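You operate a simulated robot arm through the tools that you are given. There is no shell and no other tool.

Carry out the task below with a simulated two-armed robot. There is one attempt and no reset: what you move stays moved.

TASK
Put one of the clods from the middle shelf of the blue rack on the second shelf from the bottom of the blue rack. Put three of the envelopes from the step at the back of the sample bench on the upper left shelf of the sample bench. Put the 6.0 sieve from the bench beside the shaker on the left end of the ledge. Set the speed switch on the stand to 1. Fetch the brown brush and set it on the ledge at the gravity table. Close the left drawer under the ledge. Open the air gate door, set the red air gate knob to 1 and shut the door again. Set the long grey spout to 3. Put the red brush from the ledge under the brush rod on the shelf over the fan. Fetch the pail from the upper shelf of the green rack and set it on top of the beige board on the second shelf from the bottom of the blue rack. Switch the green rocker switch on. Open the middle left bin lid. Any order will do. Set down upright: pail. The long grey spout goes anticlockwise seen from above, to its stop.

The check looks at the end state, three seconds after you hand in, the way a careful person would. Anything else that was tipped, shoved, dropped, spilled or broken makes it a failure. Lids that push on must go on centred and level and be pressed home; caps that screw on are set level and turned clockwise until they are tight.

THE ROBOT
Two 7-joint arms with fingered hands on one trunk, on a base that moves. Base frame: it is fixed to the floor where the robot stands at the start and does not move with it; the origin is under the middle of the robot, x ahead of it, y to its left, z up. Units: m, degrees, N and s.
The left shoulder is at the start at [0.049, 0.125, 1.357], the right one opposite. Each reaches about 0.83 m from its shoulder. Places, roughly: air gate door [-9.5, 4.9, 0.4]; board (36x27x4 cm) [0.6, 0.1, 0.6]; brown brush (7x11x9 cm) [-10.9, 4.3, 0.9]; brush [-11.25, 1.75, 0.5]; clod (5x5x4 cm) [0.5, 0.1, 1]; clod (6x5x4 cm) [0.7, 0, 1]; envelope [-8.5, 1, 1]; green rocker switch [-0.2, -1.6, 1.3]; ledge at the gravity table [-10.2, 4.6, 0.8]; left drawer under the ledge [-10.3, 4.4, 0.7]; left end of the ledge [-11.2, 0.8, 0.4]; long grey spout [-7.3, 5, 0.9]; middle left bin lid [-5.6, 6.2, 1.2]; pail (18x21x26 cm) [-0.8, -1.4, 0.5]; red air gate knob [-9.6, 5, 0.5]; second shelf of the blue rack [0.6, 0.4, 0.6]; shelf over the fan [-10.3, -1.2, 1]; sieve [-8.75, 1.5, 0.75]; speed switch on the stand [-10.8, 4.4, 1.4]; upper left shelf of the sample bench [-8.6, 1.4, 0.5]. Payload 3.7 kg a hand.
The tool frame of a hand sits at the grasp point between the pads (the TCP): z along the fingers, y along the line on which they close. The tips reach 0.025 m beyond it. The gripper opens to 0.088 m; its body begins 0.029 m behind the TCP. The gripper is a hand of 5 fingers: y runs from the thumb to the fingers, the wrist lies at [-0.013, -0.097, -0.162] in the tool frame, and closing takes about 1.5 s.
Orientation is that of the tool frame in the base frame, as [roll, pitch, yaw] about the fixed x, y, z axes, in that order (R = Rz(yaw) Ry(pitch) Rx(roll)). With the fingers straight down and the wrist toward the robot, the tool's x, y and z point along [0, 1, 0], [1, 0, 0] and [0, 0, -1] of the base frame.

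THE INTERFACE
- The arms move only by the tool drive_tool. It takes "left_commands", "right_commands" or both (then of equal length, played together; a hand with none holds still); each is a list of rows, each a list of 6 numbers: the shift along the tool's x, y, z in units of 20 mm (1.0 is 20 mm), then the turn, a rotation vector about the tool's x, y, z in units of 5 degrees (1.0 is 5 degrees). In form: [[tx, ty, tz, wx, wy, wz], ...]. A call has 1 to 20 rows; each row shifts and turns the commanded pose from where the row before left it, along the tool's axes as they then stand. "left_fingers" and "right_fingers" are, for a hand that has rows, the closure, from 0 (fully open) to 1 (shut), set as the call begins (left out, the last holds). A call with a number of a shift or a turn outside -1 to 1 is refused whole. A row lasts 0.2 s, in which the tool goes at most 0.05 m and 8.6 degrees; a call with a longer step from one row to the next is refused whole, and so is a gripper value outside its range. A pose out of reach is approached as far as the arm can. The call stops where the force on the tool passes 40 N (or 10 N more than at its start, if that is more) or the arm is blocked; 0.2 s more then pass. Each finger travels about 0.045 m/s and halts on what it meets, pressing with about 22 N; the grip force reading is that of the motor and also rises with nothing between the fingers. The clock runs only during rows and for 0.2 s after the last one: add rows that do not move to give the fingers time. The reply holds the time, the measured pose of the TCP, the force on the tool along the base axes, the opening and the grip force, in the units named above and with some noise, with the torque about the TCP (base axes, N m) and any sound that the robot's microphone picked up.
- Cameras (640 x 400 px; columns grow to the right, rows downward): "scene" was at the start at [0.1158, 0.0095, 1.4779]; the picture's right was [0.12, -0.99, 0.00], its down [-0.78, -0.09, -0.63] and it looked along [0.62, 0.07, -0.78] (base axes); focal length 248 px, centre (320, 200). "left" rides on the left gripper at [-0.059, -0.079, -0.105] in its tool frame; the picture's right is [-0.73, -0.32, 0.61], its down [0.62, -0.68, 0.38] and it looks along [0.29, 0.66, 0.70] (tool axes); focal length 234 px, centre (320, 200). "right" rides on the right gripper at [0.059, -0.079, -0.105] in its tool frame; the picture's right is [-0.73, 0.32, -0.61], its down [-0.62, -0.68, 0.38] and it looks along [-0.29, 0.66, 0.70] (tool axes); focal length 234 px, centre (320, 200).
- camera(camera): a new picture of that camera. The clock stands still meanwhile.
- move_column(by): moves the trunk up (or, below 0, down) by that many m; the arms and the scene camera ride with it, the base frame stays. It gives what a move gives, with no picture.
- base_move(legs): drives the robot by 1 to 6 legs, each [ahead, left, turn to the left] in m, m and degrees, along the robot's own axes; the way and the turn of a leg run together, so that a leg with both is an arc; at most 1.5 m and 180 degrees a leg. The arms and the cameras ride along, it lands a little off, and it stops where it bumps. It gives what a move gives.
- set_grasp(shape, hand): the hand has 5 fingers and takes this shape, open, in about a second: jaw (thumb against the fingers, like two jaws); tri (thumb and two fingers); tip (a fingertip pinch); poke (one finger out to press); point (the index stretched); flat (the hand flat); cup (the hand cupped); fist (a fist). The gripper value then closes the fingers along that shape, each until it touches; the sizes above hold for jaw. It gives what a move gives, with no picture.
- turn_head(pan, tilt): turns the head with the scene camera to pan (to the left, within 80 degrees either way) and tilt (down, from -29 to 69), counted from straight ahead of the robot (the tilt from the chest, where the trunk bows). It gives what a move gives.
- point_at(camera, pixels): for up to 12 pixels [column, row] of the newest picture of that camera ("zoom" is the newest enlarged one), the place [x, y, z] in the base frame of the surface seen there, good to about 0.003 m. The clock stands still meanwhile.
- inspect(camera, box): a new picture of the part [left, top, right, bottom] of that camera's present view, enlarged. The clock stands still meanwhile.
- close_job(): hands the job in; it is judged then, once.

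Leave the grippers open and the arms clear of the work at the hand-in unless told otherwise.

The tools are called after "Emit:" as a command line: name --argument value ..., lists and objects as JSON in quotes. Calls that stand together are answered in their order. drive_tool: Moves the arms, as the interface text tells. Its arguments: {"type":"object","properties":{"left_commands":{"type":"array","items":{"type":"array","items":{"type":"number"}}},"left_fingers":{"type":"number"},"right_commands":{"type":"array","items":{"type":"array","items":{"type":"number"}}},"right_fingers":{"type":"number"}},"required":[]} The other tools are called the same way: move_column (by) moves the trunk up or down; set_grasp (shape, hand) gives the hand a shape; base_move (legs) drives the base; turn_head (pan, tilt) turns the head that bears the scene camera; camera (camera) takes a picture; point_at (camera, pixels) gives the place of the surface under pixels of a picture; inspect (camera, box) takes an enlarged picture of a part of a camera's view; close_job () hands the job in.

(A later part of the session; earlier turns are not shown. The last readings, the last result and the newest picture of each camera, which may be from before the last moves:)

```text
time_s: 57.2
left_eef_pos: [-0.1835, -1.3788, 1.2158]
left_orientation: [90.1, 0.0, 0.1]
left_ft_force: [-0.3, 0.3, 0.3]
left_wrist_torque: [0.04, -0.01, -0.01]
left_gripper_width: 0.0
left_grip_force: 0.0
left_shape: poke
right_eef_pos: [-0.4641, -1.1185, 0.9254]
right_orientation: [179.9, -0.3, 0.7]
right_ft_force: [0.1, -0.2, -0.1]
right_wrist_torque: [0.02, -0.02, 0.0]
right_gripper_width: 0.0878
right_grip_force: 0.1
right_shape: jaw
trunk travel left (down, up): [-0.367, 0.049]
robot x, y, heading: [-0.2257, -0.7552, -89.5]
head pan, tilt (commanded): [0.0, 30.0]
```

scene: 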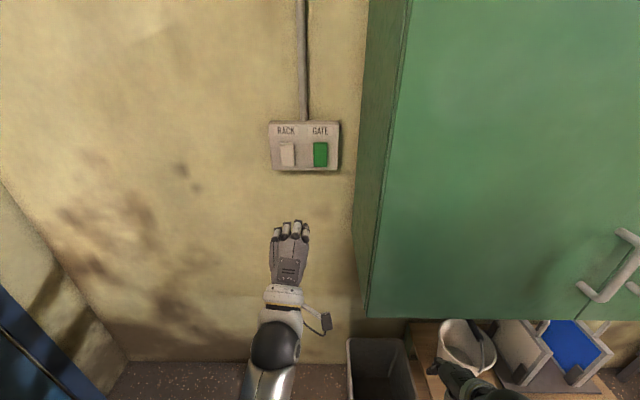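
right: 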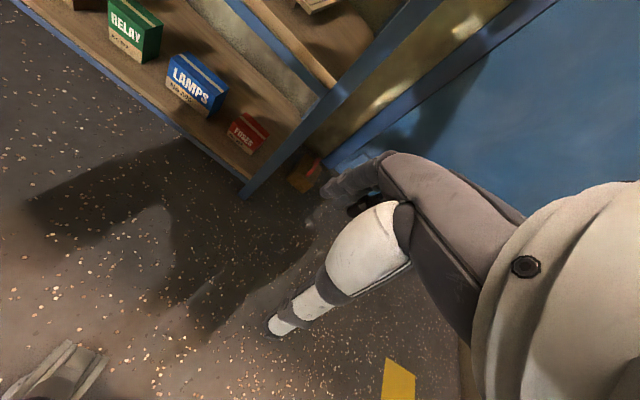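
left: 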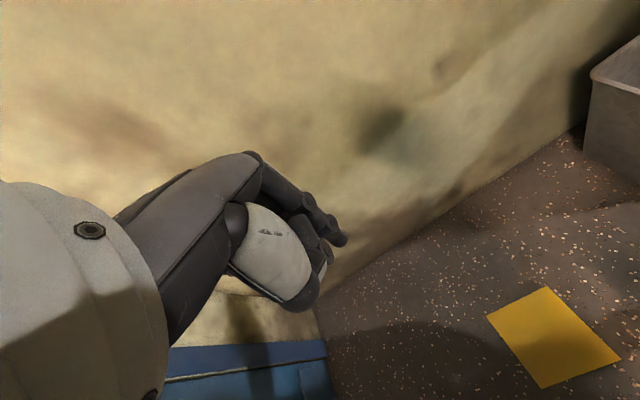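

Free now. I shift to x −0.207, z 1.242 and forward to y −1.49.

Emit:
drive_tool --left_commands '[[-0.6, 0.65, 0, 0, 0, 0], [-0.58, 0.65, 0, 0, 0, 0], [0, 0, 1, 0, 0, 0], [0, 0, 1, 0, 0, 0], [0, 0, 1, 0, 0, 0], [0, 0, 1, 0, 0, 0], [0, 0, 1, 0, 0, 0], [0, 0, 0.6, 0, 0, 0], [0, 0, 0, 0, 0, 0]]'

Emit:
inspect --camera "scene" --box '[240, 90, 380, 200]'

Emit:
camera --camera "left"

```text
time_s: 59.2
left_eef_pos: [-0.208, -1.4919, 1.2414]
left_orientation: [90.1, 0.0, 0.2]
left_ft_force: [-1.3, 1.1, -0.8]
left_wrist_torque: [0.0, 0.04, 0.0]
left_gripper_width: 0.0
left_grip_force: 0.0
left_shape: poke
right_eef_pos: [-0.4659, -1.1207, 0.9261]
right_orientation: [179.9, -0.2, 0.7]
right_ft_force: [0.0, 0.1, -0.1]
right_wrist_torque: [0.0, 0.02, 0.01]
right_gripper_width: 0.0877
right_grip_force: 0.0
right_shape: jaw
trunk travel left (down, up): [-0.367, 0.049]
robot x, y, heading: [-0.2259, -0.7567, -89.0]
head pan, tilt (commanded): [0.0, 30.0]
```

```text
3.64 times, centred on (310, 145) of scene
```

zoom: 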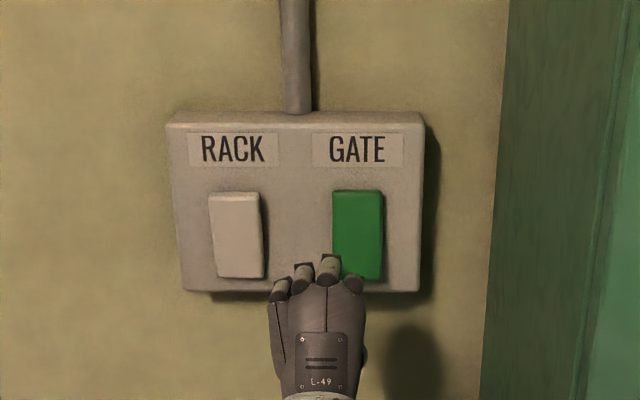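

```text
taken
```

left: 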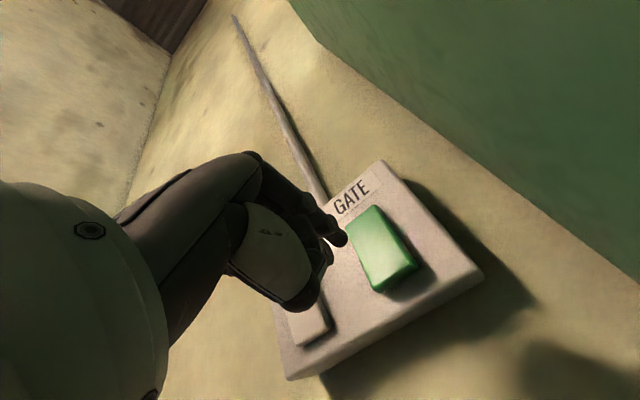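

I check fingertip and rocker with the left camera: tip at (343,241), rocker lower part around (393,270).

Emit:
point_at --camera "left" --pixels '[[343, 240], [340, 236], [338, 242], [383, 248], [392, 268], [380, 285], [408, 265], [362, 215], [398, 279], [386, 275], [400, 262]]'

```text
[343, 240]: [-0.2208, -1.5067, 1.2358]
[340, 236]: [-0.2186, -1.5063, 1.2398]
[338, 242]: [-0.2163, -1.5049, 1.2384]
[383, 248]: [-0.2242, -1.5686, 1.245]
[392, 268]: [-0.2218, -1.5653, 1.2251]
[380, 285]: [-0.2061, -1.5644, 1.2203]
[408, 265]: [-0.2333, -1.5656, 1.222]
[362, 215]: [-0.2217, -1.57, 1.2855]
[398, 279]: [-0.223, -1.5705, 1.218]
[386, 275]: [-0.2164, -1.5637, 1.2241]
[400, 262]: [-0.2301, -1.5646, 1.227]
```

The tip is at about (−0.214, −1.51, 1.241); the rocker's lower end is around (−0.220, −1.564, 1.228). I shift 6 mm right and 13 mm down, then push forward in small steps.

Emit:
drive_tool --left_commands '[[-0.3, -0.65, 0, 0, 0, 0], [0, 0, 1, 0, 0, 0], [0, 0, 1, 0, 0, 0], [0, 0, 0.3, 0, 0, 0], [0, 0, 0.2, 0, 0, 0], [0, 0, 0.2, 0, 0, 0], [0, 0, 0.2, 0, 0, 0], [0, 0, 0.2, 0, 0, 0], [0, 0, 0.2, 0, 0, 0], [0, 0, 0, 0, 0, 0]]'

Emit:
camera --camera "left"

```text
time_s: 61.4
left_eef_pos: [-0.2107, -1.5449, 1.2306]
left_orientation: [90.1, 0.0, 0.2]
left_ft_force: [-1.0, 8.2, -3.1]
left_wrist_torque: [0.09, -0.03, -0.02]
left_gripper_width: 0.0
left_grip_force: 0.1
left_shape: poke
left hand out of reach, approached as far as the arm can: row 7, 8, 9
right_eef_pos: [-0.4642, -1.1185, 0.9253]
right_orientation: [179.9, -0.3, 0.7]
right_ft_force: [0.6, 0.0, -0.3]
right_wrist_torque: [0.02, -0.01, 0.01]
right_gripper_width: 0.0876
right_grip_force: 0.2
right_shape: jaw
trunk travel left (down, up): [-0.367, 0.049]
robot x, y, heading: [-0.2256, -0.7569, -89.4]
head pan, tilt (commanded): [0.0, 30.0]
heard: click
```

```text
taken
```

left: 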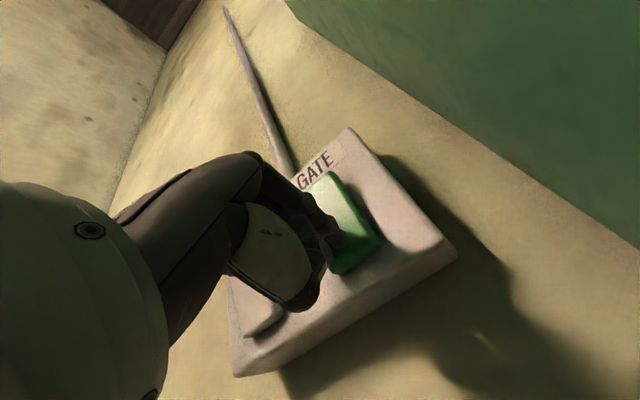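

A click was heard. I pull the finger straight back 0.12 m and look at the rocker.

Emit:
drive_tool --left_commands '[[0, 0, -1, 0, 0, 0], [0, 0, -1, 0, 0, 0], [0, 0, -1, 0, 0, 0], [0, 0, -1, 0, 0, 0], [0, 0, -1, 0, 0, 0], [0, 0, -1, 0, 0, 0], [0, 0, 0, 0, 0, 0]]'

Emit:
inspect --camera "scene" --box '[250, 100, 360, 180]'

Emit:
camera --camera "left"

```text
time_s: 63.0
left_eef_pos: [-0.2103, -1.4257, 1.2297]
left_orientation: [90.2, 0.0, 0.2]
left_ft_force: [-0.9, -0.1, -0.6]
left_wrist_torque: [0.02, 0.03, -0.01]
left_gripper_width: 0.0
left_grip_force: 0.1
left_shape: poke
right_eef_pos: [-0.464, -1.1197, 0.925]
right_orientation: [-180.0, -0.4, 0.7]
right_ft_force: [-0.3, 0.3, -0.7]
right_wrist_torque: [-0.02, 0.03, -0.01]
right_gripper_width: 0.0876
right_grip_force: 0.0
right_shape: jaw
trunk travel left (down, up): [-0.367, 0.049]
robot x, y, heading: [-0.2269, -0.7569, -89.0]
head pan, tilt (commanded): [0.0, 30.0]
```

```text
5.00 times, centred on (305, 140) of scene
```

zoom: 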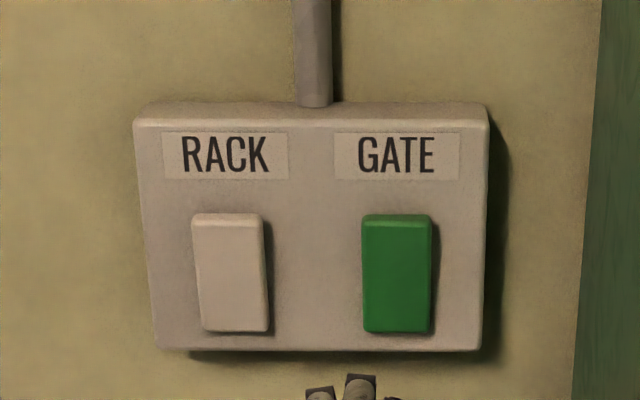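

```text
taken
```

left: 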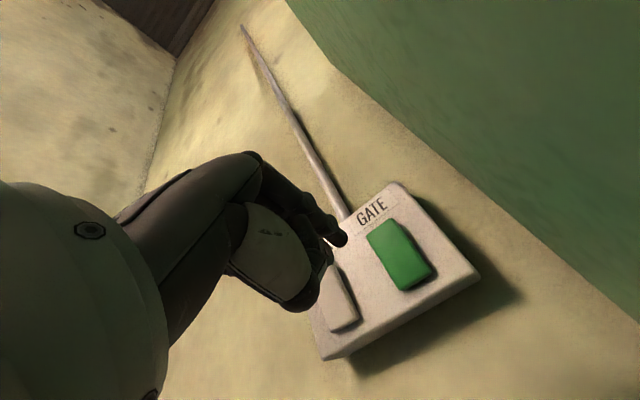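

The rocker now stands the other way (upper half proud): it is on. Next the pail. I back off so the hand clears the cabinet, shift right, put the left hand back in jaw shape and look down at the pail.

Emit:
base_move --legs '[[-0.3, 0, 0], [0, -0.4, 0]]'

Emit:
set_grasp --hand "left" --shape "jaw"

Emit:
turn_head --pan 0 --tilt 40

Emit:
camera --camera "scene"

```text
time_s: 68.7
left_eef_pos: [-0.6121, -1.1305, 1.2298]
left_orientation: [90.1, 0.0, 0.1]
left_ft_force: [-0.3, -0.2, 0.8]
left_wrist_torque: [0.01, -0.04, 0.01]
left_gripper_width: 0.0
left_grip_force: 0.0
left_shape: poke
right_eef_pos: [-0.866, -0.8231, 0.9246]
right_orientation: [179.9, -0.4, 0.6]
right_ft_force: [0.0, -0.5, -0.3]
right_wrist_torque: [-0.01, -0.01, -0.02]
right_gripper_width: 0.0877
right_grip_force: 0.0
right_shape: jaw
trunk travel left (down, up): [-0.367, 0.049]
robot x, y, heading: [-0.632, -0.4623, -89.6]
head pan, tilt (commanded): [0.0, 30.0]
```

```text
time_s: 69.6
left_eef_pos: [-0.6115, -1.1302, 1.23]
left_orientation: [90.2, 0.0, 0.2]
left_ft_force: [-0.4, 0.6, -0.1]
left_wrist_torque: [0.0, -0.03, 0.01]
left_gripper_width: 0.0881
left_grip_force: 0.1
left_shape: jaw
right_eef_pos: [-0.8658, -0.8235, 0.9245]
right_orientation: [179.8, -0.2, 0.6]
right_ft_force: [-0.2, 1.0, 0.2]
right_wrist_torque: [0.02, 0.0, -0.02]
right_gripper_width: 0.0877
right_grip_force: 0.0
right_shape: jaw
trunk travel left (down, up): [-0.367, 0.049]
robot x, y, heading: [-0.6317, -0.4614, -89.3]
head pan, tilt (commanded): [0.0, 30.0]
```

```text
time_s: 70.3
left_eef_pos: [-0.6115, -1.1297, 1.2307]
left_orientation: [90.3, -0.1, 0.1]
left_ft_force: [0.8, -0.6, -1.3]
left_wrist_torque: [-0.02, -0.01, -0.02]
left_gripper_width: 0.0879
left_grip_force: 0.1
left_shape: jaw
right_eef_pos: [-0.8648, -0.8234, 0.9245]
right_orientation: [179.8, -0.2, 0.6]
right_ft_force: [0.6, 0.0, 0.3]
right_wrist_torque: [0.03, -0.01, 0.01]
right_gripper_width: 0.0876
right_grip_force: 0.0
right_shape: jaw
trunk travel left (down, up): [-0.367, 0.049]
robot x, y, heading: [-0.6269, -0.4597, -89.3]
head pan, tilt (commanded): [0.0, 40.0]
```

```text
taken
```

scene: 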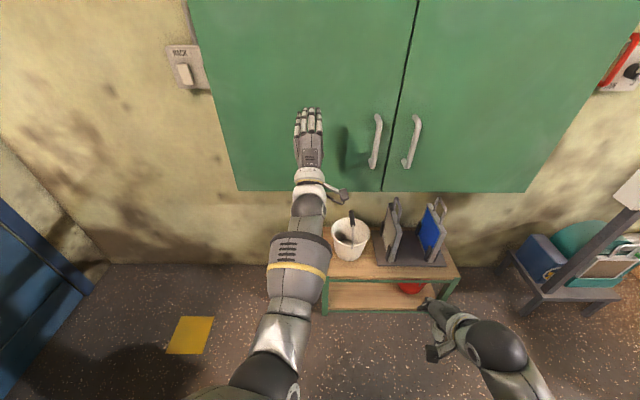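

Emit:
inspect --camera "scene" --box '[310, 190, 420, 275]'

```text
4.71 times, centred on (365, 232) of scene
```

zoom: 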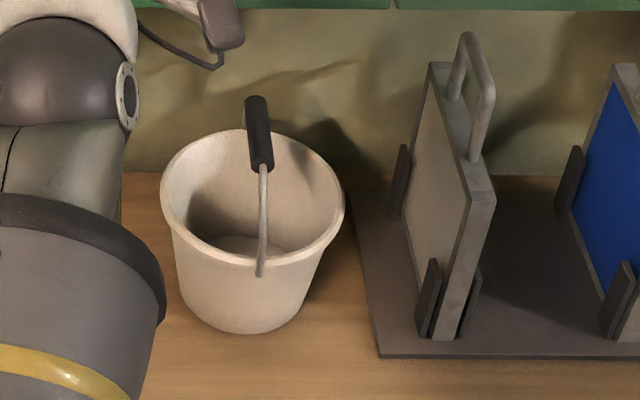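

The pail's bail runs front to back with a dark grip at (258,135) in this enlargement. I measure the grip ends, the rim and the trays beside it.

Emit:
point_at --camera "zoom" --pixels '[[256, 102], [260, 165], [258, 135], [262, 265], [163, 195], [342, 205], [250, 262], [245, 330], [245, 135], [350, 230], [437, 70], [475, 45]]'

```text
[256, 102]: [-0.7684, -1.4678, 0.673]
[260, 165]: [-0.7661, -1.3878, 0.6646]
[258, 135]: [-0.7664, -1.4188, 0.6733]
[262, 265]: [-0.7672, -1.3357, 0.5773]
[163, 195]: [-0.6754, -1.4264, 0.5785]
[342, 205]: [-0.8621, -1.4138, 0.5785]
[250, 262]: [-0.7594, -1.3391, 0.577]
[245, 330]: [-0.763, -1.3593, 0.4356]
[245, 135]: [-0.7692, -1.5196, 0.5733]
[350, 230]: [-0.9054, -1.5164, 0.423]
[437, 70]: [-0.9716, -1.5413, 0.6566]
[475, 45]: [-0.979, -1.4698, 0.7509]
```

Grip middle is about (−0.767,−1.428,0.665) running front–back; rim at z 0.578. I plan to take the grip with the left hand palm down, fingers pointing toward −x and tilted 25° down. First I raise the right hand clear and turn the left hand to that posture relative to the robot.

Emit:
drive_tool --left_commands '[[0.72, -0.93, -0.41, 0, 0, 0], [0.72, -0.93, -0.41, 0, 0, 0], [0.72, -0.93, -0.41, 0, 0, 0], [0.72, -0.93, -0.41, 0, 0, 0], [0.72, -0.93, -0.41, 0, 0, 0], [0.72, -0.93, -0.41, 0, 0, 0], [0.72, -0.93, -0.41, 0, 0, 0]]' --right_commands '[[0, 0, -1, 0, 0, 0], [0, 0, -1, 0, 0, 0], [0, 0, -1, 0, 0, 0], [0, 0, -1, 0, 0, 0], [0, 0, -1, 0, 0, 0], [0, 0, -1, 0, 0, 0], [0, 0, -1, 0, 0, 0]]'

Emit:
drive_tool --left_commands '[[0, 0, 0, 0, -1, 0], [0, 0, 0, 0, -1, 0], [0, 0, 0, 0, -1, 0], [0, 0, 0, 0, -1, 0], [0, 0, 0, 0, -1, 0], [0, 0, 0, 0, -1, 0], [0, 0, 0, 0, -1, 0], [0, 0, 0, 0, -1, 0], [0, 0, 0, 0, -1, 0], [0, 0, 0, 1, 0, 0], [0, 0, 0, 1, 0, 0], [0, 0, 0, 1, 0, 0], [0, 0, 0, 1, 0, 0], [0, 0, 0, 1, 0, 0], [0, 0, 0, 0, 0, 0]]'

Emit:
camera --camera "scene"

```text
time_s: 71.9
left_eef_pos: [-0.5093, -1.0716, 1.0999]
left_orientation: [90.1, 0.0, 0.1]
left_ft_force: [-0.6, 0.5, 0.0]
left_wrist_torque: [0.01, -0.01, 0.02]
left_gripper_width: 0.088
left_grip_force: 0.0
left_shape: jaw
right_eef_pos: [-0.8661, -0.8258, 1.0651]
right_orientation: [-179.9, -0.3, 0.6]
right_ft_force: [0.3, 0.0, -0.2]
right_wrist_torque: [-0.01, -0.01, 0.01]
right_gripper_width: 0.0876
right_grip_force: 0.0
right_shape: jaw
trunk travel left (down, up): [-0.367, 0.049]
robot x, y, heading: [-0.6239, -0.4587, -89.5]
head pan, tilt (commanded): [0.0, 40.0]
```

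```text
time_s: 75.1
left_eef_pos: [-0.5121, -1.0715, 1.1001]
left_orientation: [115.2, 0.1, -44.9]
left_ft_force: [0.2, -0.3, -1.0]
left_wrist_torque: [0.05, -0.01, 0.01]
left_gripper_width: 0.0877
left_grip_force: 0.0
left_shape: jaw
right_eef_pos: [-0.866, -0.8249, 1.065]
right_orientation: [179.9, -0.3, 0.6]
right_ft_force: [0.1, 0.8, 0.0]
right_wrist_torque: [0.02, 0.01, -0.03]
right_gripper_width: 0.0876
right_grip_force: 0.0
right_shape: jaw
trunk travel left (down, up): [-0.367, 0.049]
robot x, y, heading: [-0.6304, -0.4616, -89.4]
head pan, tilt (commanded): [0.0, 40.0]
```

```text
taken
```

scene: 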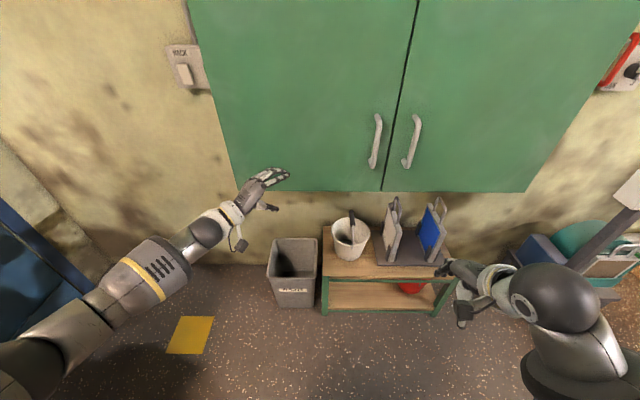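

The hand has the posture. I turn the base 45° right, shift left 0.5 m, then lower the trunk.

Emit:
base_move --legs '[[0, 0, -45], [0, 0.5, 0]]'

Emit:
move_column --by -0.35

Emit:
camera --camera "scene"

```text
time_s: 80.5
left_eef_pos: [-0.7589, -1.1785, 1.1]
left_orientation: [114.4, -0.3, -92.9]
left_ft_force: [7.1, 17.1, 0.3]
left_wrist_torque: [-0.81, 0.32, -0.09]
left_gripper_width: 0.0879
left_grip_force: 0.0
left_shape: jaw
right_eef_pos: [-0.8258, -0.7707, 1.0656]
right_orientation: [180.0, -0.3, -45.1]
right_ft_force: [0.3, 0.5, -0.1]
right_wrist_torque: [0.02, 0.0, -0.02]
right_gripper_width: 0.0876
right_grip_force: 0.0
right_shape: jaw
trunk travel left (down, up): [-0.367, 0.049]
robot x, y, heading: [-0.3977, -0.6868, -135.3]
head pan, tilt (commanded): [0.0, 40.0]
stopped in leg 2: the force on the tool passed its limit at 48 N (the readings are from after the stop); the commanded pose is now the measured one
```

```text
time_s: 83.9
left_eef_pos: [-0.7595, -1.1852, 0.7505]
left_orientation: [114.6, -0.2, -92.4]
left_ft_force: [0.2, -0.5, -0.6]
left_wrist_torque: [-0.02, -0.01, 0.01]
left_gripper_width: 0.088
left_grip_force: 0.1
left_shape: jaw
right_eef_pos: [-0.7495, -0.6956, 0.5633]
right_orientation: [-129.5, -0.2, -45.4]
right_ft_force: [-11.5, -10.4, 10.8]
right_wrist_torque: [-0.87, 0.75, -0.09]
right_gripper_width: 0.0878
right_grip_force: 0.0
right_shape: jaw
trunk travel left (down, up): [-0.017, 0.399]
robot x, y, heading: [-0.4029, -0.6882, -135.3]
head pan, tilt (commanded): [0.0, 40.0]
```

```text
taken
```

scene: 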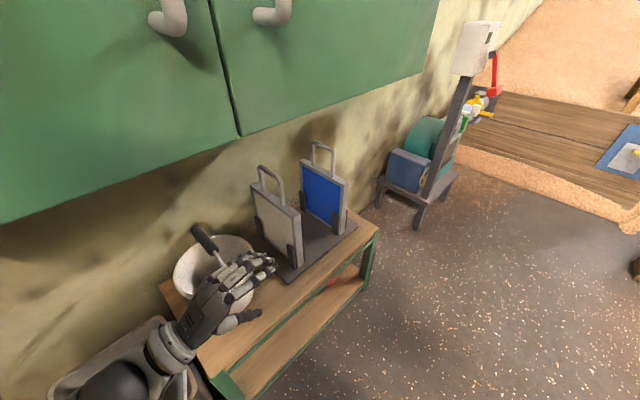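

During the shift the left hand brushed the cabinet front (48 N); I'll check that below. The right arm again could not hold its pose when the trunk lowered. I bring the right hand forward and up and straighten it, and draw the left hand 0.1 m toward +x.

Emit:
drive_tool --right_commands '[[-0.2, -0.1, -1, 0, 0, 0], [-0.2, -0.1, -1, 0, 0, 0], [-0.2, -0.1, -1, 0, 0, 0], [-0.2, -0.1, -1, 0, 0, 0], [-0.2, -0.1, -1, 0, 0, 0], [-0.2, -0.1, -1, 0, 0, 0], [0, 0.4, -0.6, -1, 0, 0], [0, 0.4, -0.6, -1, 0, 0], [0, 0.4, -0.6, -1, 0, 0], [0, 0.4, -0.6, -1, 0, 0], [0, 0.4, -0.6, -1, 0, 0], [0, 0.4, -0.6, -1, 0, 0], [0, 0.4, -0.6, -1, 0, 0], [0, 0.4, -0.6, -1, 0, 0], [0, 0.4, -0.6, -1, 0, 0], [0, 0.4, -0.6, -1, 0, 0], [0, 0, 0, 0, 0, 0]]'

Emit:
drive_tool --left_commands '[[0, -0.42, -0.91, 0, 0, 0], [0, -0.42, -0.91, 0, 0, 0], [0, -0.42, -0.91, 0, 0, 0], [0, -0.42, -0.91, 0, 0, 0], [0, -0.42, -0.91, 0, 0, 0], [0, 0, 0, 0, 0, 0]]'

Emit:
camera --camera "scene"

```text
time_s: 87.5
left_eef_pos: [-0.7598, -1.1847, 0.7493]
left_orientation: [114.6, -0.1, -92.4]
left_ft_force: [-0.2, 0.4, 0.3]
left_wrist_torque: [0.0, 0.0, 0.01]
left_gripper_width: 0.0878
left_grip_force: 0.1
left_shape: jaw
right_eef_pos: [-0.9695, -0.83, 0.6388]
right_orientation: [-179.3, -0.1, -45.3]
right_ft_force: [-0.1, -0.2, 0.2]
right_wrist_torque: [-0.02, 0.02, -0.01]
right_gripper_width: 0.0878
right_grip_force: 0.0
right_shape: jaw
right hand out of reach, approached as far as the arm can: row 1, 2, 3, 4, 5, 7, 8, 9, 10, 11, 12, 13, 14, 15, 16
trunk travel left (down, up): [-0.017, 0.399]
robot x, y, heading: [-0.3992, -0.6867, -135.0]
head pan, tilt (commanded): [0.0, 40.0]
```

```text
time_s: 88.9
left_eef_pos: [-0.6594, -1.1893, 0.7487]
left_orientation: [114.6, -0.2, -92.4]
left_ft_force: [-0.2, 0.4, 0.3]
left_wrist_torque: [0.01, 0.0, 0.01]
left_gripper_width: 0.088
left_grip_force: 0.1
left_shape: jaw
right_eef_pos: [-0.9693, -0.8289, 0.6387]
right_orientation: [-179.2, -0.1, -45.3]
right_ft_force: [0.8, -0.1, -0.9]
right_wrist_torque: [0.0, -0.02, -0.01]
right_gripper_width: 0.0876
right_grip_force: 0.1
right_shape: jaw
trunk travel left (down, up): [-0.017, 0.399]
robot x, y, heading: [-0.3983, -0.6915, -135.2]
head pan, tilt (commanded): [0.0, 40.0]
```

```text
taken
```

scene: 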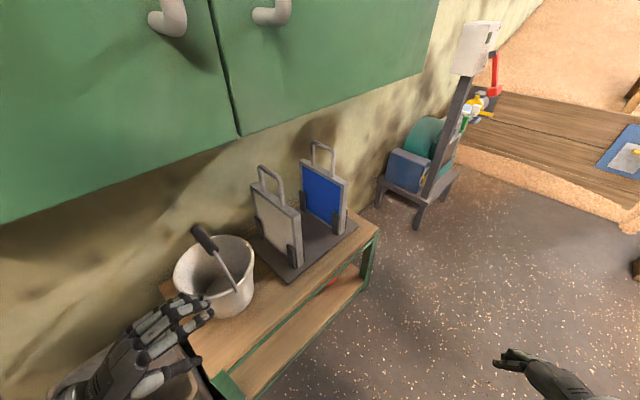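

Right hand is settled at (−0.97,−0.83,0.64). I turn the head left and down to see the left arm and pail together.

Emit:
turn_head --pan 25 --tilt 45

Emit:
camera --camera "scene"

```text
time_s: 89.8
left_eef_pos: [-0.659, -1.1903, 0.7493]
left_orientation: [114.6, -0.2, -92.4]
left_ft_force: [-0.4, -0.3, -0.1]
left_wrist_torque: [0.0, 0.0, -0.04]
left_gripper_width: 0.0879
left_grip_force: 0.1
left_shape: jaw
right_eef_pos: [-0.9692, -0.8289, 0.6393]
right_orientation: [-179.2, -0.1, -45.3]
right_ft_force: [1.0, -0.8, 0.2]
right_wrist_torque: [-0.02, 0.01, 0.03]
right_gripper_width: 0.0878
right_grip_force: 0.0
right_shape: jaw
trunk travel left (down, up): [-0.017, 0.399]
robot x, y, heading: [-0.3999, -0.6905, -135.5]
head pan, tilt (commanded): [25.0, 45.0]
```

```text
taken
```

scene: 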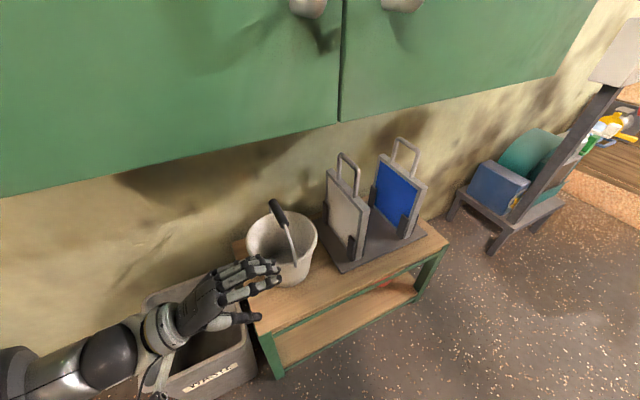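

Emit:
point_at --camera "scene" --pixels '[[110, 350], [15, 360], [160, 325], [275, 210], [283, 222], [297, 262], [60, 178], [240, 265], [150, 300], [255, 350]]'

```text
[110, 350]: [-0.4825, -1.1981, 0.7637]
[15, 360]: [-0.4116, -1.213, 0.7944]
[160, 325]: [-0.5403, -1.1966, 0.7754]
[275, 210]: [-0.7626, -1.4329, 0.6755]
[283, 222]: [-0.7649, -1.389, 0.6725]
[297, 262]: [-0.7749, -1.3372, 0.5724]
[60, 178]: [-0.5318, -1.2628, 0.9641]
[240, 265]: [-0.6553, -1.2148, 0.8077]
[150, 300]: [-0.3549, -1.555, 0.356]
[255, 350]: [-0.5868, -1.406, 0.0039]
```

Forearm runs at z≈0.78, below the cabinet bottom (0.964). I drive 0.09 ahead and 0.235 left so the hand ends beside the pail.

Emit:
base_move --legs '[[0.09, 0.235, 0]]'

Emit:
camera --camera "scene"

Emit:
camera --camera "left"

```text
time_s: 92.0
left_eef_pos: [-0.5858, -1.3492, 0.7546]
left_orientation: [114.9, -0.8, -93.0]
left_ft_force: [-0.2, 0.8, -0.6]
left_wrist_torque: [0.01, 0.02, -0.01]
left_gripper_width: 0.0878
left_grip_force: 0.1
left_shape: jaw
right_eef_pos: [-0.8931, -0.9885, 0.6412]
right_orientation: [-179.7, -0.9, -46.0]
right_ft_force: [0.7, -0.1, 0.4]
right_wrist_torque: [-0.02, 0.01, -0.01]
right_gripper_width: 0.0878
right_grip_force: 0.0
right_shape: jaw
trunk travel left (down, up): [-0.017, 0.399]
robot x, y, heading: [-0.3192, -0.8607, -135.5]
head pan, tilt (commanded): [25.0, 45.0]
stopped in leg 1: the robot was blocked; the commanded pose is now the measured one
```

```text
taken
```

scene: 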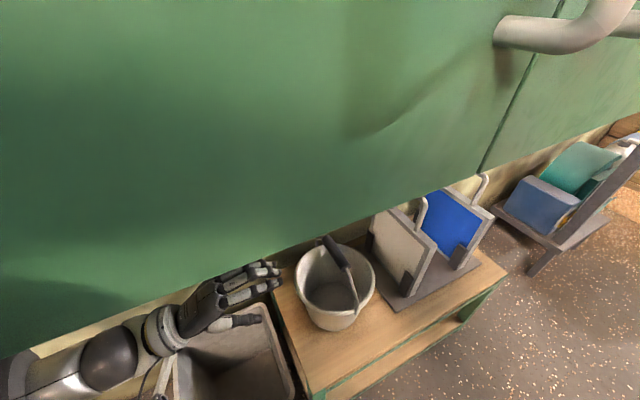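

```text
taken
```

left: 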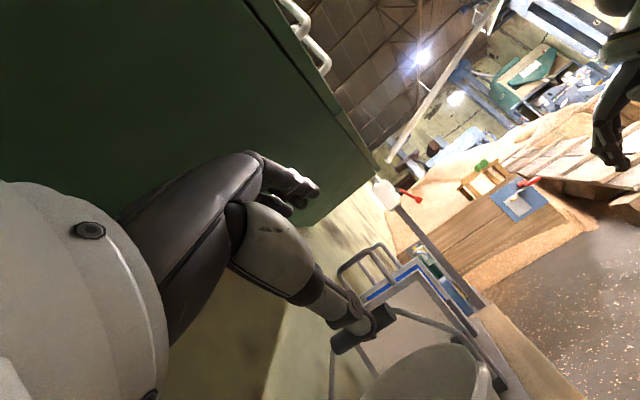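

The base stopped, blocked, at (−0.319,−0.861). I check that the bin has not moved and where pail and hand are.

Emit:
point_at --camera "scene" --pixels '[[262, 308], [296, 395], [170, 370], [335, 250], [350, 285], [358, 310], [300, 270], [372, 270], [275, 275], [258, 320], [100, 100], [400, 235]]'

Emit:
turn_head --pan 60 --tilt 60

Emit:
camera --camera "scene"

```text
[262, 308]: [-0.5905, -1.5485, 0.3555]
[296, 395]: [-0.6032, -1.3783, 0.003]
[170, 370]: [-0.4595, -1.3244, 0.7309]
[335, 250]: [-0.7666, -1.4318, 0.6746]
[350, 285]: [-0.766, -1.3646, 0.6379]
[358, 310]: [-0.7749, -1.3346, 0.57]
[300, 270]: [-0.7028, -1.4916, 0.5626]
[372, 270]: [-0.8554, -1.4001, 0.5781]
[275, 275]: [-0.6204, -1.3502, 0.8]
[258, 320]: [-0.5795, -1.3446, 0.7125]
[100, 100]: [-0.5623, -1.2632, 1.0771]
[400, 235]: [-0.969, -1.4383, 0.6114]
```

```text
time_s: 93.0
left_eef_pos: [-0.585, -1.3491, 0.7541]
left_orientation: [115.1, -0.8, -92.8]
left_ft_force: [0.5, 0.0, 0.7]
left_wrist_torque: [0.0, -0.01, -0.03]
left_gripper_width: 0.088
left_grip_force: 0.1
left_shape: jaw
right_eef_pos: [-0.8922, -0.9898, 0.6381]
right_orientation: [-179.7, -0.9, -45.7]
right_ft_force: [0.5, 0.1, 0.2]
right_wrist_torque: [0.02, 0.01, -0.04]
right_gripper_width: 0.0877
right_grip_force: 0.0
right_shape: jaw
trunk travel left (down, up): [-0.017, 0.399]
robot x, y, heading: [-0.3205, -0.8624, -135.3]
head pan, tilt (commanded): [60.0, 60.0]
```

```text
taken
```

scene: 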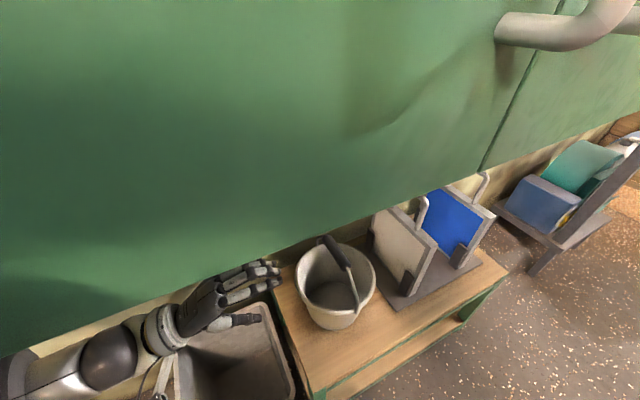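

The head did not turn: it is touching the cabinet front because the trunk leans forward when low. I back off about 0.08 m toward +y.

Emit:
base_move --legs '[[-0.057, -0.057, 0]]'

Emit:
turn_head --pan 20 --tilt 50

Emit:
camera --camera "scene"

```text
time_s: 94.2
left_eef_pos: [-0.5826, -1.2794, 0.7464]
left_orientation: [114.8, 0.1, -92.9]
left_ft_force: [0.2, -0.4, -0.2]
left_wrist_torque: [-0.02, 0.02, -0.01]
left_gripper_width: 0.0877
left_grip_force: 0.1
left_shape: jaw
right_eef_pos: [-0.8914, -0.916, 0.6384]
right_orientation: [-179.3, -0.2, -45.7]
right_ft_force: [0.0, 0.6, 0.7]
right_wrist_torque: [0.01, 0.01, 0.01]
right_gripper_width: 0.0876
right_grip_force: 0.0
right_shape: jaw
trunk travel left (down, up): [-0.017, 0.399]
robot x, y, heading: [-0.3212, -0.7834, -135.3]
head pan, tilt (commanded): [60.0, 60.0]
```

```text
time_s: 95.2
left_eef_pos: [-0.5835, -1.2786, 0.7475]
left_orientation: [115.0, 0.2, -92.9]
left_ft_force: [0.5, -0.3, 0.7]
left_wrist_torque: [0.01, 0.01, -0.02]
left_gripper_width: 0.0879
left_grip_force: 0.1
left_shape: jaw
right_eef_pos: [-0.892, -0.9171, 0.639]
right_orientation: [-179.1, -0.1, -45.8]
right_ft_force: [-0.6, 0.8, 0.7]
right_wrist_torque: [-0.02, 0.0, -0.01]
right_gripper_width: 0.0879
right_grip_force: 0.0
right_shape: jaw
trunk travel left (down, up): [-0.017, 0.399]
robot x, y, heading: [-0.3226, -0.7849, -135.6]
head pan, tilt (commanded): [20.0, 50.0]
```

```text
taken
```

scene: 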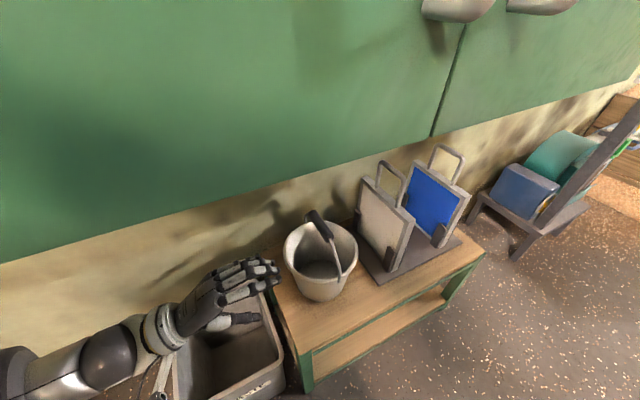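

Head free. I move the left hand 0.15 m toward the wall (tool x) to line up with the grip, then look.

Emit:
drive_tool --left_commands '[[0.94, 0, 0, 0, 0, 0], [0.94, 0, 0, 0, 0, 0], [0.94, 0, 0, 0, 0, 0], [0.94, 0, 0, 0, 0, 0], [0.94, 0, 0, 0, 0, 0], [0.94, 0, 0, 0, 0, 0], [0.94, 0, 0, 0, 0, 0], [0.94, 0, 0, 0, 0, 0], [0, 0, 0, 0, 0, 0]]'

Emit:
camera --camera "scene"

Emit:
camera --camera "left"

```text
time_s: 97.2
left_eef_pos: [-0.5904, -1.4286, 0.7477]
left_orientation: [114.8, 0.1, -92.9]
left_ft_force: [-0.2, 0.1, 0.7]
left_wrist_torque: [0.02, -0.04, 0.02]
left_gripper_width: 0.0879
left_grip_force: 0.0
left_shape: jaw
right_eef_pos: [-0.8914, -0.9181, 0.6385]
right_orientation: [-179.2, -0.1, -45.7]
right_ft_force: [0.1, -0.4, -1.4]
right_wrist_torque: [-0.01, 0.02, -0.05]
right_gripper_width: 0.0878
right_grip_force: 0.1
right_shape: jaw
trunk travel left (down, up): [-0.017, 0.399]
robot x, y, heading: [-0.3204, -0.7805, -135.7]
head pan, tilt (commanded): [20.0, 50.0]
```

```text
taken
```

scene: 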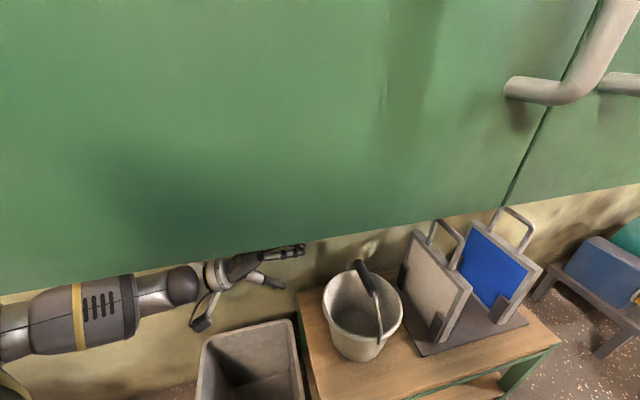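

```text
taken
```

left: 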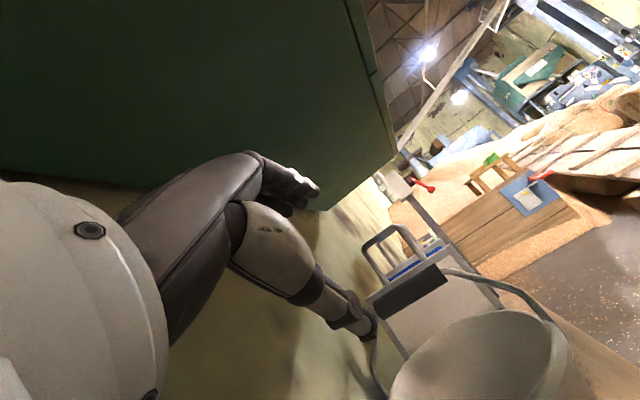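

The grip lies 0.195 m straight ahead along the tool's z axis, well centred. I advance onto it with the hand open.

Emit:
drive_tool --left_commands '[[0.03, 0, 0.95, 0, 0, 0], [0.03, 0, 0.95, 0, 0, 0], [0.03, 0, 0.95, 0, 0, 0], [0.03, 0, 0.95, 0, 0, 0], [0.03, 0, 0.95, 0, 0, 0], [0.03, 0, 0.95, 0, 0, 0], [0.03, 0, 0.95, 0, 0, 0], [0.03, 0, 0.95, 0, 0, 0], [0.03, 0, 0.95, 0, 0, 0], [0.03, 0, 0.95, 0, 0, 0], [0, 0, 0, 0, 0, 0]]'

Emit:
camera --camera "scene"

Emit:
camera --camera "left"

```text
time_s: 99.6
left_eef_pos: [-0.7627, -1.4275, 0.6681]
left_orientation: [114.8, 0.1, -92.9]
left_ft_force: [0.3, -0.2, 0.8]
left_wrist_torque: [-0.02, 0.01, 0.02]
left_gripper_width: 0.0881
left_grip_force: 0.0
left_shape: jaw
right_eef_pos: [-0.8921, -0.9165, 0.6388]
right_orientation: [-179.3, -0.1, -45.6]
right_ft_force: [-0.3, -0.3, 0.9]
right_wrist_torque: [-0.02, 0.02, 0.03]
right_gripper_width: 0.088
right_grip_force: 0.0
right_shape: jaw
trunk travel left (down, up): [-0.017, 0.399]
robot x, y, heading: [-0.3182, -0.7822, -135.5]
head pan, tilt (commanded): [20.0, 50.0]
```

```text
taken
```

scene: 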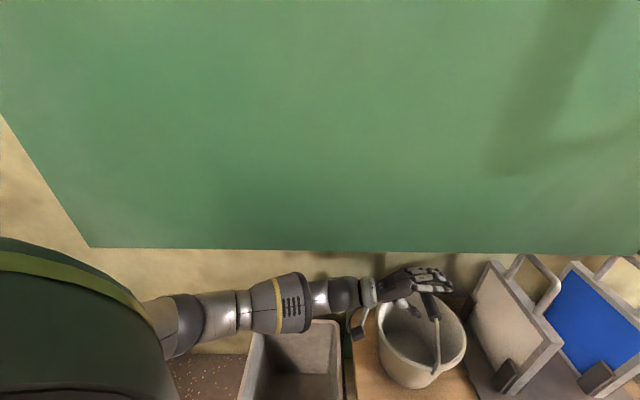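

```text
taken
```

left: 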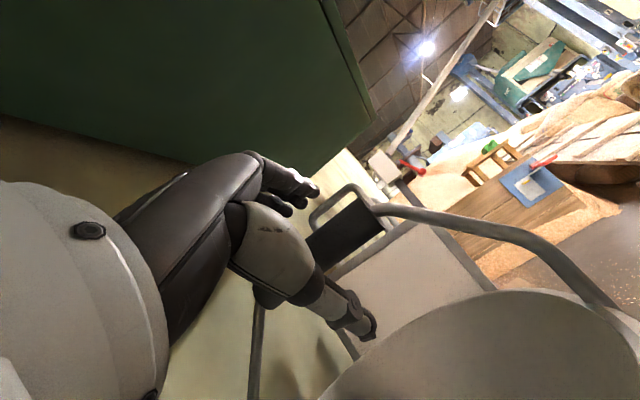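

The dark grip lies between the thumb and the fingers. I close the hand.

Emit:
drive_tool --left_commands '[[0, 0, 0, 0, 0, 0], [0, 0, 0, 0, 0, 0], [0, 0, 0, 0, 0, 0], [0, 0, 0, 0, 0, 0], [0, 0, 0, 0, 0, 0], [0, 0, 0, 0, 0, 0], [0, 0, 0, 0, 0, 0], [0, 0, 0, 0, 0, 0], [0, 0, 0, 0, 0, 0]]' --left_fingers 1

Emit:
camera --camera "left"

```text
time_s: 101.6
left_eef_pos: [-0.7621, -1.4267, 0.6677]
left_orientation: [114.9, 0.2, -92.8]
left_ft_force: [-0.1, 0.5, 0.4]
left_wrist_torque: [-0.1, -0.02, 0.02]
left_gripper_width: 0.0155
left_grip_force: 22.0
left_shape: jaw
right_eef_pos: [-0.8924, -0.9162, 0.6382]
right_orientation: [-179.2, -0.1, -45.8]
right_ft_force: [-0.9, -0.1, -0.9]
right_wrist_torque: [0.04, 0.02, -0.02]
right_gripper_width: 0.088
right_grip_force: 0.1
right_shape: jaw
trunk travel left (down, up): [-0.017, 0.399]
robot x, y, heading: [-0.3182, -0.7822, -135.8]
head pan, tilt (commanded): [20.0, 50.0]
```

```text
taken
```

left: 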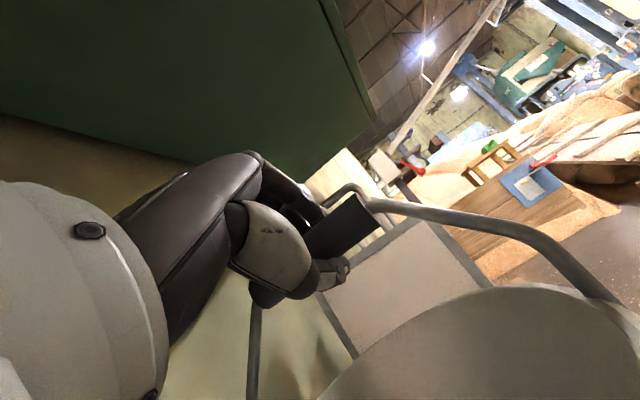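

It grips the handle (15.5 mm). I lift straight up 0.06 m.

Emit:
drive_tool --left_commands '[[0, 0.45, -0.21, 0, 0, 0], [0, 0.45, -0.21, 0, 0, 0], [0, 0.45, -0.21, 0, 0, 0], [0, 0.45, -0.21, 0, 0, 0], [0, 0.45, -0.21, 0, 0, 0], [0, 0.45, -0.21, 0, 0, 0], [0, 0, 0, 0, 0, 0], [0, 0, 0, 0, 0, 0]]'

Emit:
camera --camera "scene"

Emit:
camera --camera "left"

```text
time_s: 103.4
left_eef_pos: [-0.7646, -1.4263, 0.7272]
left_orientation: [114.9, 0.1, -92.8]
left_ft_force: [-0.7, -0.6, -2.5]
left_wrist_torque: [-0.03, 0.02, 0.02]
left_gripper_width: 0.0158
left_grip_force: 22.2
left_shape: jaw
right_eef_pos: [-0.8912, -0.917, 0.6382]
right_orientation: [-179.2, -0.1, -45.6]
right_ft_force: [-0.3, -0.1, -0.4]
right_wrist_torque: [0.05, 0.0, -0.01]
right_gripper_width: 0.0877
right_grip_force: 0.0
right_shape: jaw
trunk travel left (down, up): [-0.017, 0.399]
robot x, y, heading: [-0.3214, -0.7842, -135.5]
head pan, tilt (commanded): [20.0, 50.0]
```

```text
taken
```

scene: 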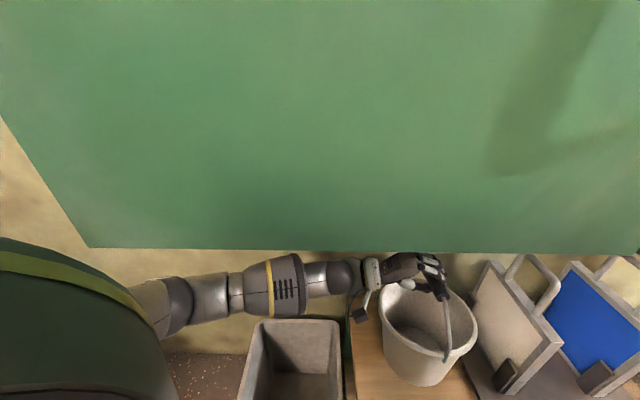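

```text
taken
```

left: 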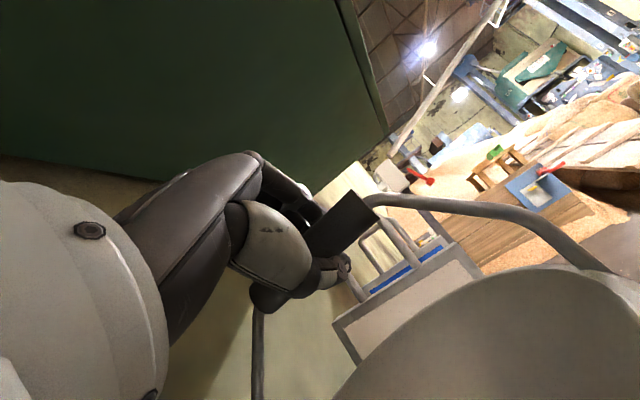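

The pail hangs level, about 2.5 N. I back straight out from under the cabinet (+y 0.35 m), then to the middle of the aisle.

Emit:
base_move --legs '[[-0.246, -0.249, 0], [-0.066, -0.538, 0]]'

Emit:
camera --camera "scene"

Emit:
camera --camera "left"

```text
time_s: 111.0
left_eef_pos: [-1.0877, -0.6388, 0.7269]
left_orientation: [114.9, 0.2, -93.2]
left_ft_force: [-1.1, -0.3, -2.9]
left_wrist_torque: [0.04, -0.04, 0.02]
left_gripper_width: 0.0154
left_grip_force: 22.4
left_shape: jaw
right_eef_pos: [-1.2127, -0.1292, 0.6381]
right_orientation: [-179.3, -0.1, -46.1]
right_ft_force: [-0.5, -0.1, -0.2]
right_wrist_torque: [-0.01, 0.0, 0.01]
right_gripper_width: 0.0876
right_grip_force: 0.0
right_shape: jaw
trunk travel left (down, up): [-0.017, 0.399]
robot x, y, heading: [-0.6433, 0.0019, -135.9]
head pan, tilt (commanded): [20.0, 50.0]
```

```text
taken
```

scene: 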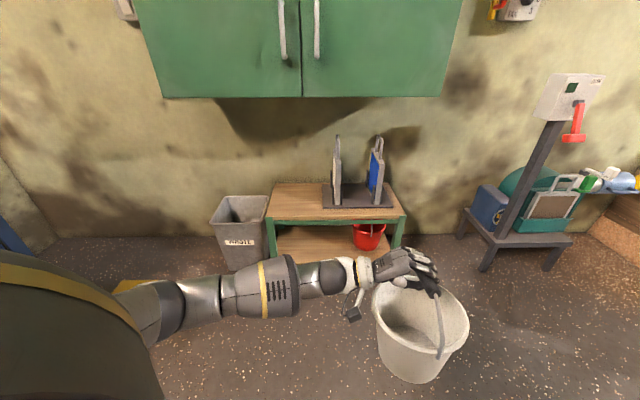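

```text
taken
```

left: 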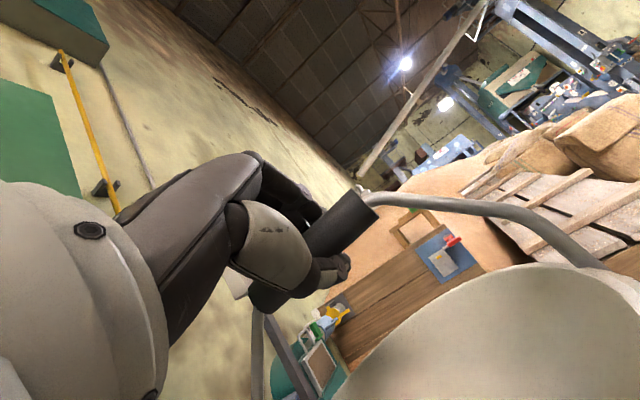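

The pail is out in the open, rack and bin undisturbed. I turn 136° left to face the blue rack.

Emit:
base_move --legs '[[0, 0, 136]]'

Emit:
camera --camera "scene"

```text
time_s: 117.0
left_eef_pos: [0.1319, 0.1353, 0.7272]
left_orientation: [114.9, 0.2, 41.4]
left_ft_force: [-0.9, -0.1, -2.0]
left_wrist_torque: [0.05, -0.02, -0.03]
left_gripper_width: 0.015
left_grip_force: 21.6
left_shape: jaw
right_eef_pos: [-0.145, -0.3115, 0.6383]
right_orientation: [-179.2, 0.0, 88.4]
right_ft_force: [-0.6, -0.7, 0.2]
right_wrist_torque: [0.0, 0.0, 0.0]
right_gripper_width: 0.0876
right_grip_force: 0.1
right_shape: jaw
trunk travel left (down, up): [-0.017, 0.399]
robot x, y, heading: [-0.6458, 0.0019, -1.2]
head pan, tilt (commanded): [20.0, 50.0]
```

```text
taken
```

scene: 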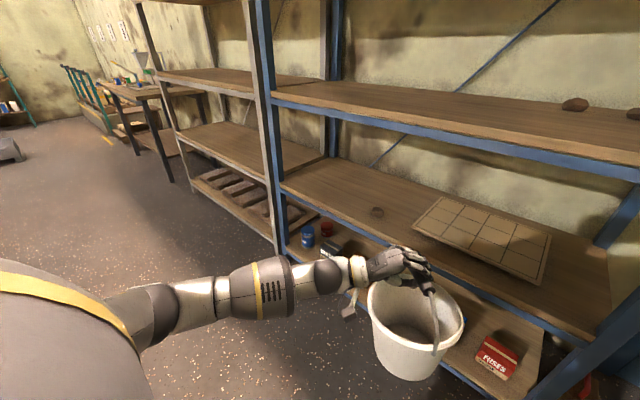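

Facing the rack. I turn the hand about the vertical so its fingers point into the rack (45°, tool y/z mix), keeping the pail hanging.

Emit:
drive_tool --left_commands '[[0, 0, 0, 0, 0.906, -0.423], [0, 0, 0, 0, 0.906, -0.423], [0, 0, 0, 0, 0.906, -0.423], [0, 0, 0, 0, 0.906, -0.423], [0, 0, 0, 0, 0.906, -0.423], [0, 0, 0, 0, 0.906, -0.423], [0, 0, 0, 0, 0.906, -0.423], [0, 0, 0, 0, 0.906, -0.423], [0, 0, 0, 0, 0.906, -0.423], [0, 0, 0, 0, 0, 0], [0, 0, 0, 0, 0, 0]]'

Emit:
camera --camera "scene"

```text
time_s: 119.4
left_eef_pos: [0.131, 0.1367, 0.7244]
left_orientation: [115.0, 0.2, 86.3]
left_ft_force: [0.0, 0.5, -2.9]
left_wrist_torque: [0.02, 0.02, 0.01]
left_gripper_width: 0.0152
left_grip_force: 22.2
left_shape: jaw
right_eef_pos: [-0.1434, -0.3108, 0.6393]
right_orientation: [-179.2, -0.1, 88.6]
right_ft_force: [-0.8, 0.8, 0.4]
right_wrist_torque: [0.03, -0.01, -0.02]
right_gripper_width: 0.0877
right_grip_force: 0.0
right_shape: jaw
trunk travel left (down, up): [-0.017, 0.399]
robot x, y, heading: [-0.6421, 0.0062, -1.3]
head pan, tilt (commanded): [20.0, 50.0]
```

```text
taken
```

scene: 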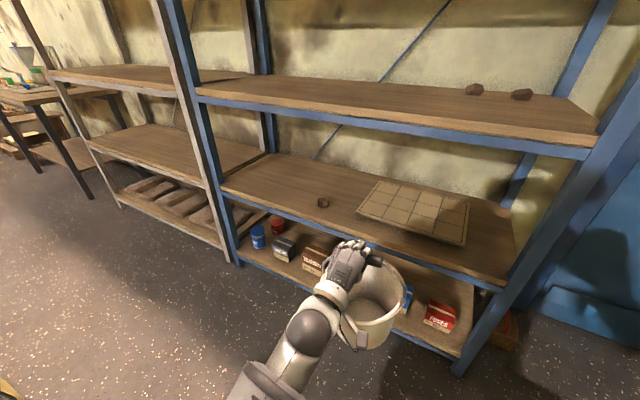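

Now I measure the board, the underside of the middle-shelf beam and the pail rim.

Emit:
inspect --camera "scene" --box '[280, 80, 520, 330]'

```text
1.60 times, centred on (400, 205) of scene
```

zoom: 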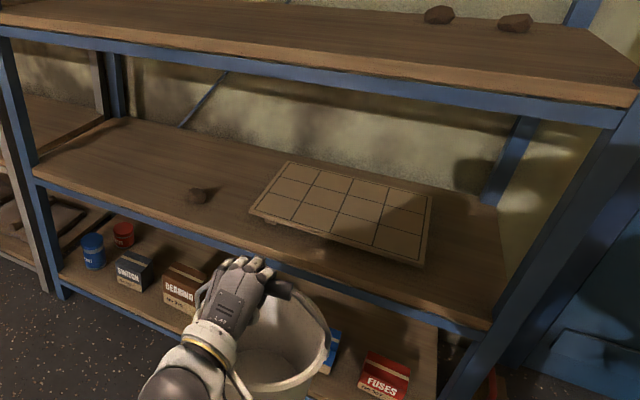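

Emit:
point_at --camera "zoom" --pixels '[[340, 90], [340, 80], [340, 70], [345, 100], [250, 210], [425, 263], [432, 198], [285, 163], [245, 262], [222, 300], [325, 350], [240, 270]]'

```text
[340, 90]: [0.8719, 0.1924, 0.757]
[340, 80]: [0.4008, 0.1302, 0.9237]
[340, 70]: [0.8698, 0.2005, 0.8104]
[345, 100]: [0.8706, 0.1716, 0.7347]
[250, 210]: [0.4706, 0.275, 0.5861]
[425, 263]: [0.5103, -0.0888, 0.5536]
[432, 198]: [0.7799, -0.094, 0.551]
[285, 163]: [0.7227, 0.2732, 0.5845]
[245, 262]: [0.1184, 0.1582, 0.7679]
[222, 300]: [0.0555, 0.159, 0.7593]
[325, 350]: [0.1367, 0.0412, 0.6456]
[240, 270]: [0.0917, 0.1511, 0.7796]
```

Emit:
point_at --camera "zoom" --pixels '[[340, 74], [340, 76], [340, 78], [340, 82], [340, 84], [340, 86], [440, 96], [440, 100], [440, 92], [200, 62], [200, 66], [200, 58]]'

```text
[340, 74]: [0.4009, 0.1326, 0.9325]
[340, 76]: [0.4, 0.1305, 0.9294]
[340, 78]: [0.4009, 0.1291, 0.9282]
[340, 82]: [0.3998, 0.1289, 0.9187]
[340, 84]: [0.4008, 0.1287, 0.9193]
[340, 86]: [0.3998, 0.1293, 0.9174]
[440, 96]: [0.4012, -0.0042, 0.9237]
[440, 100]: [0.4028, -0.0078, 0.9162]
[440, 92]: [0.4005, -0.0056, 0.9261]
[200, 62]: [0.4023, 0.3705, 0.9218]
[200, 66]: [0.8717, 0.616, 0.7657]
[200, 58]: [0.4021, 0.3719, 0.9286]
```

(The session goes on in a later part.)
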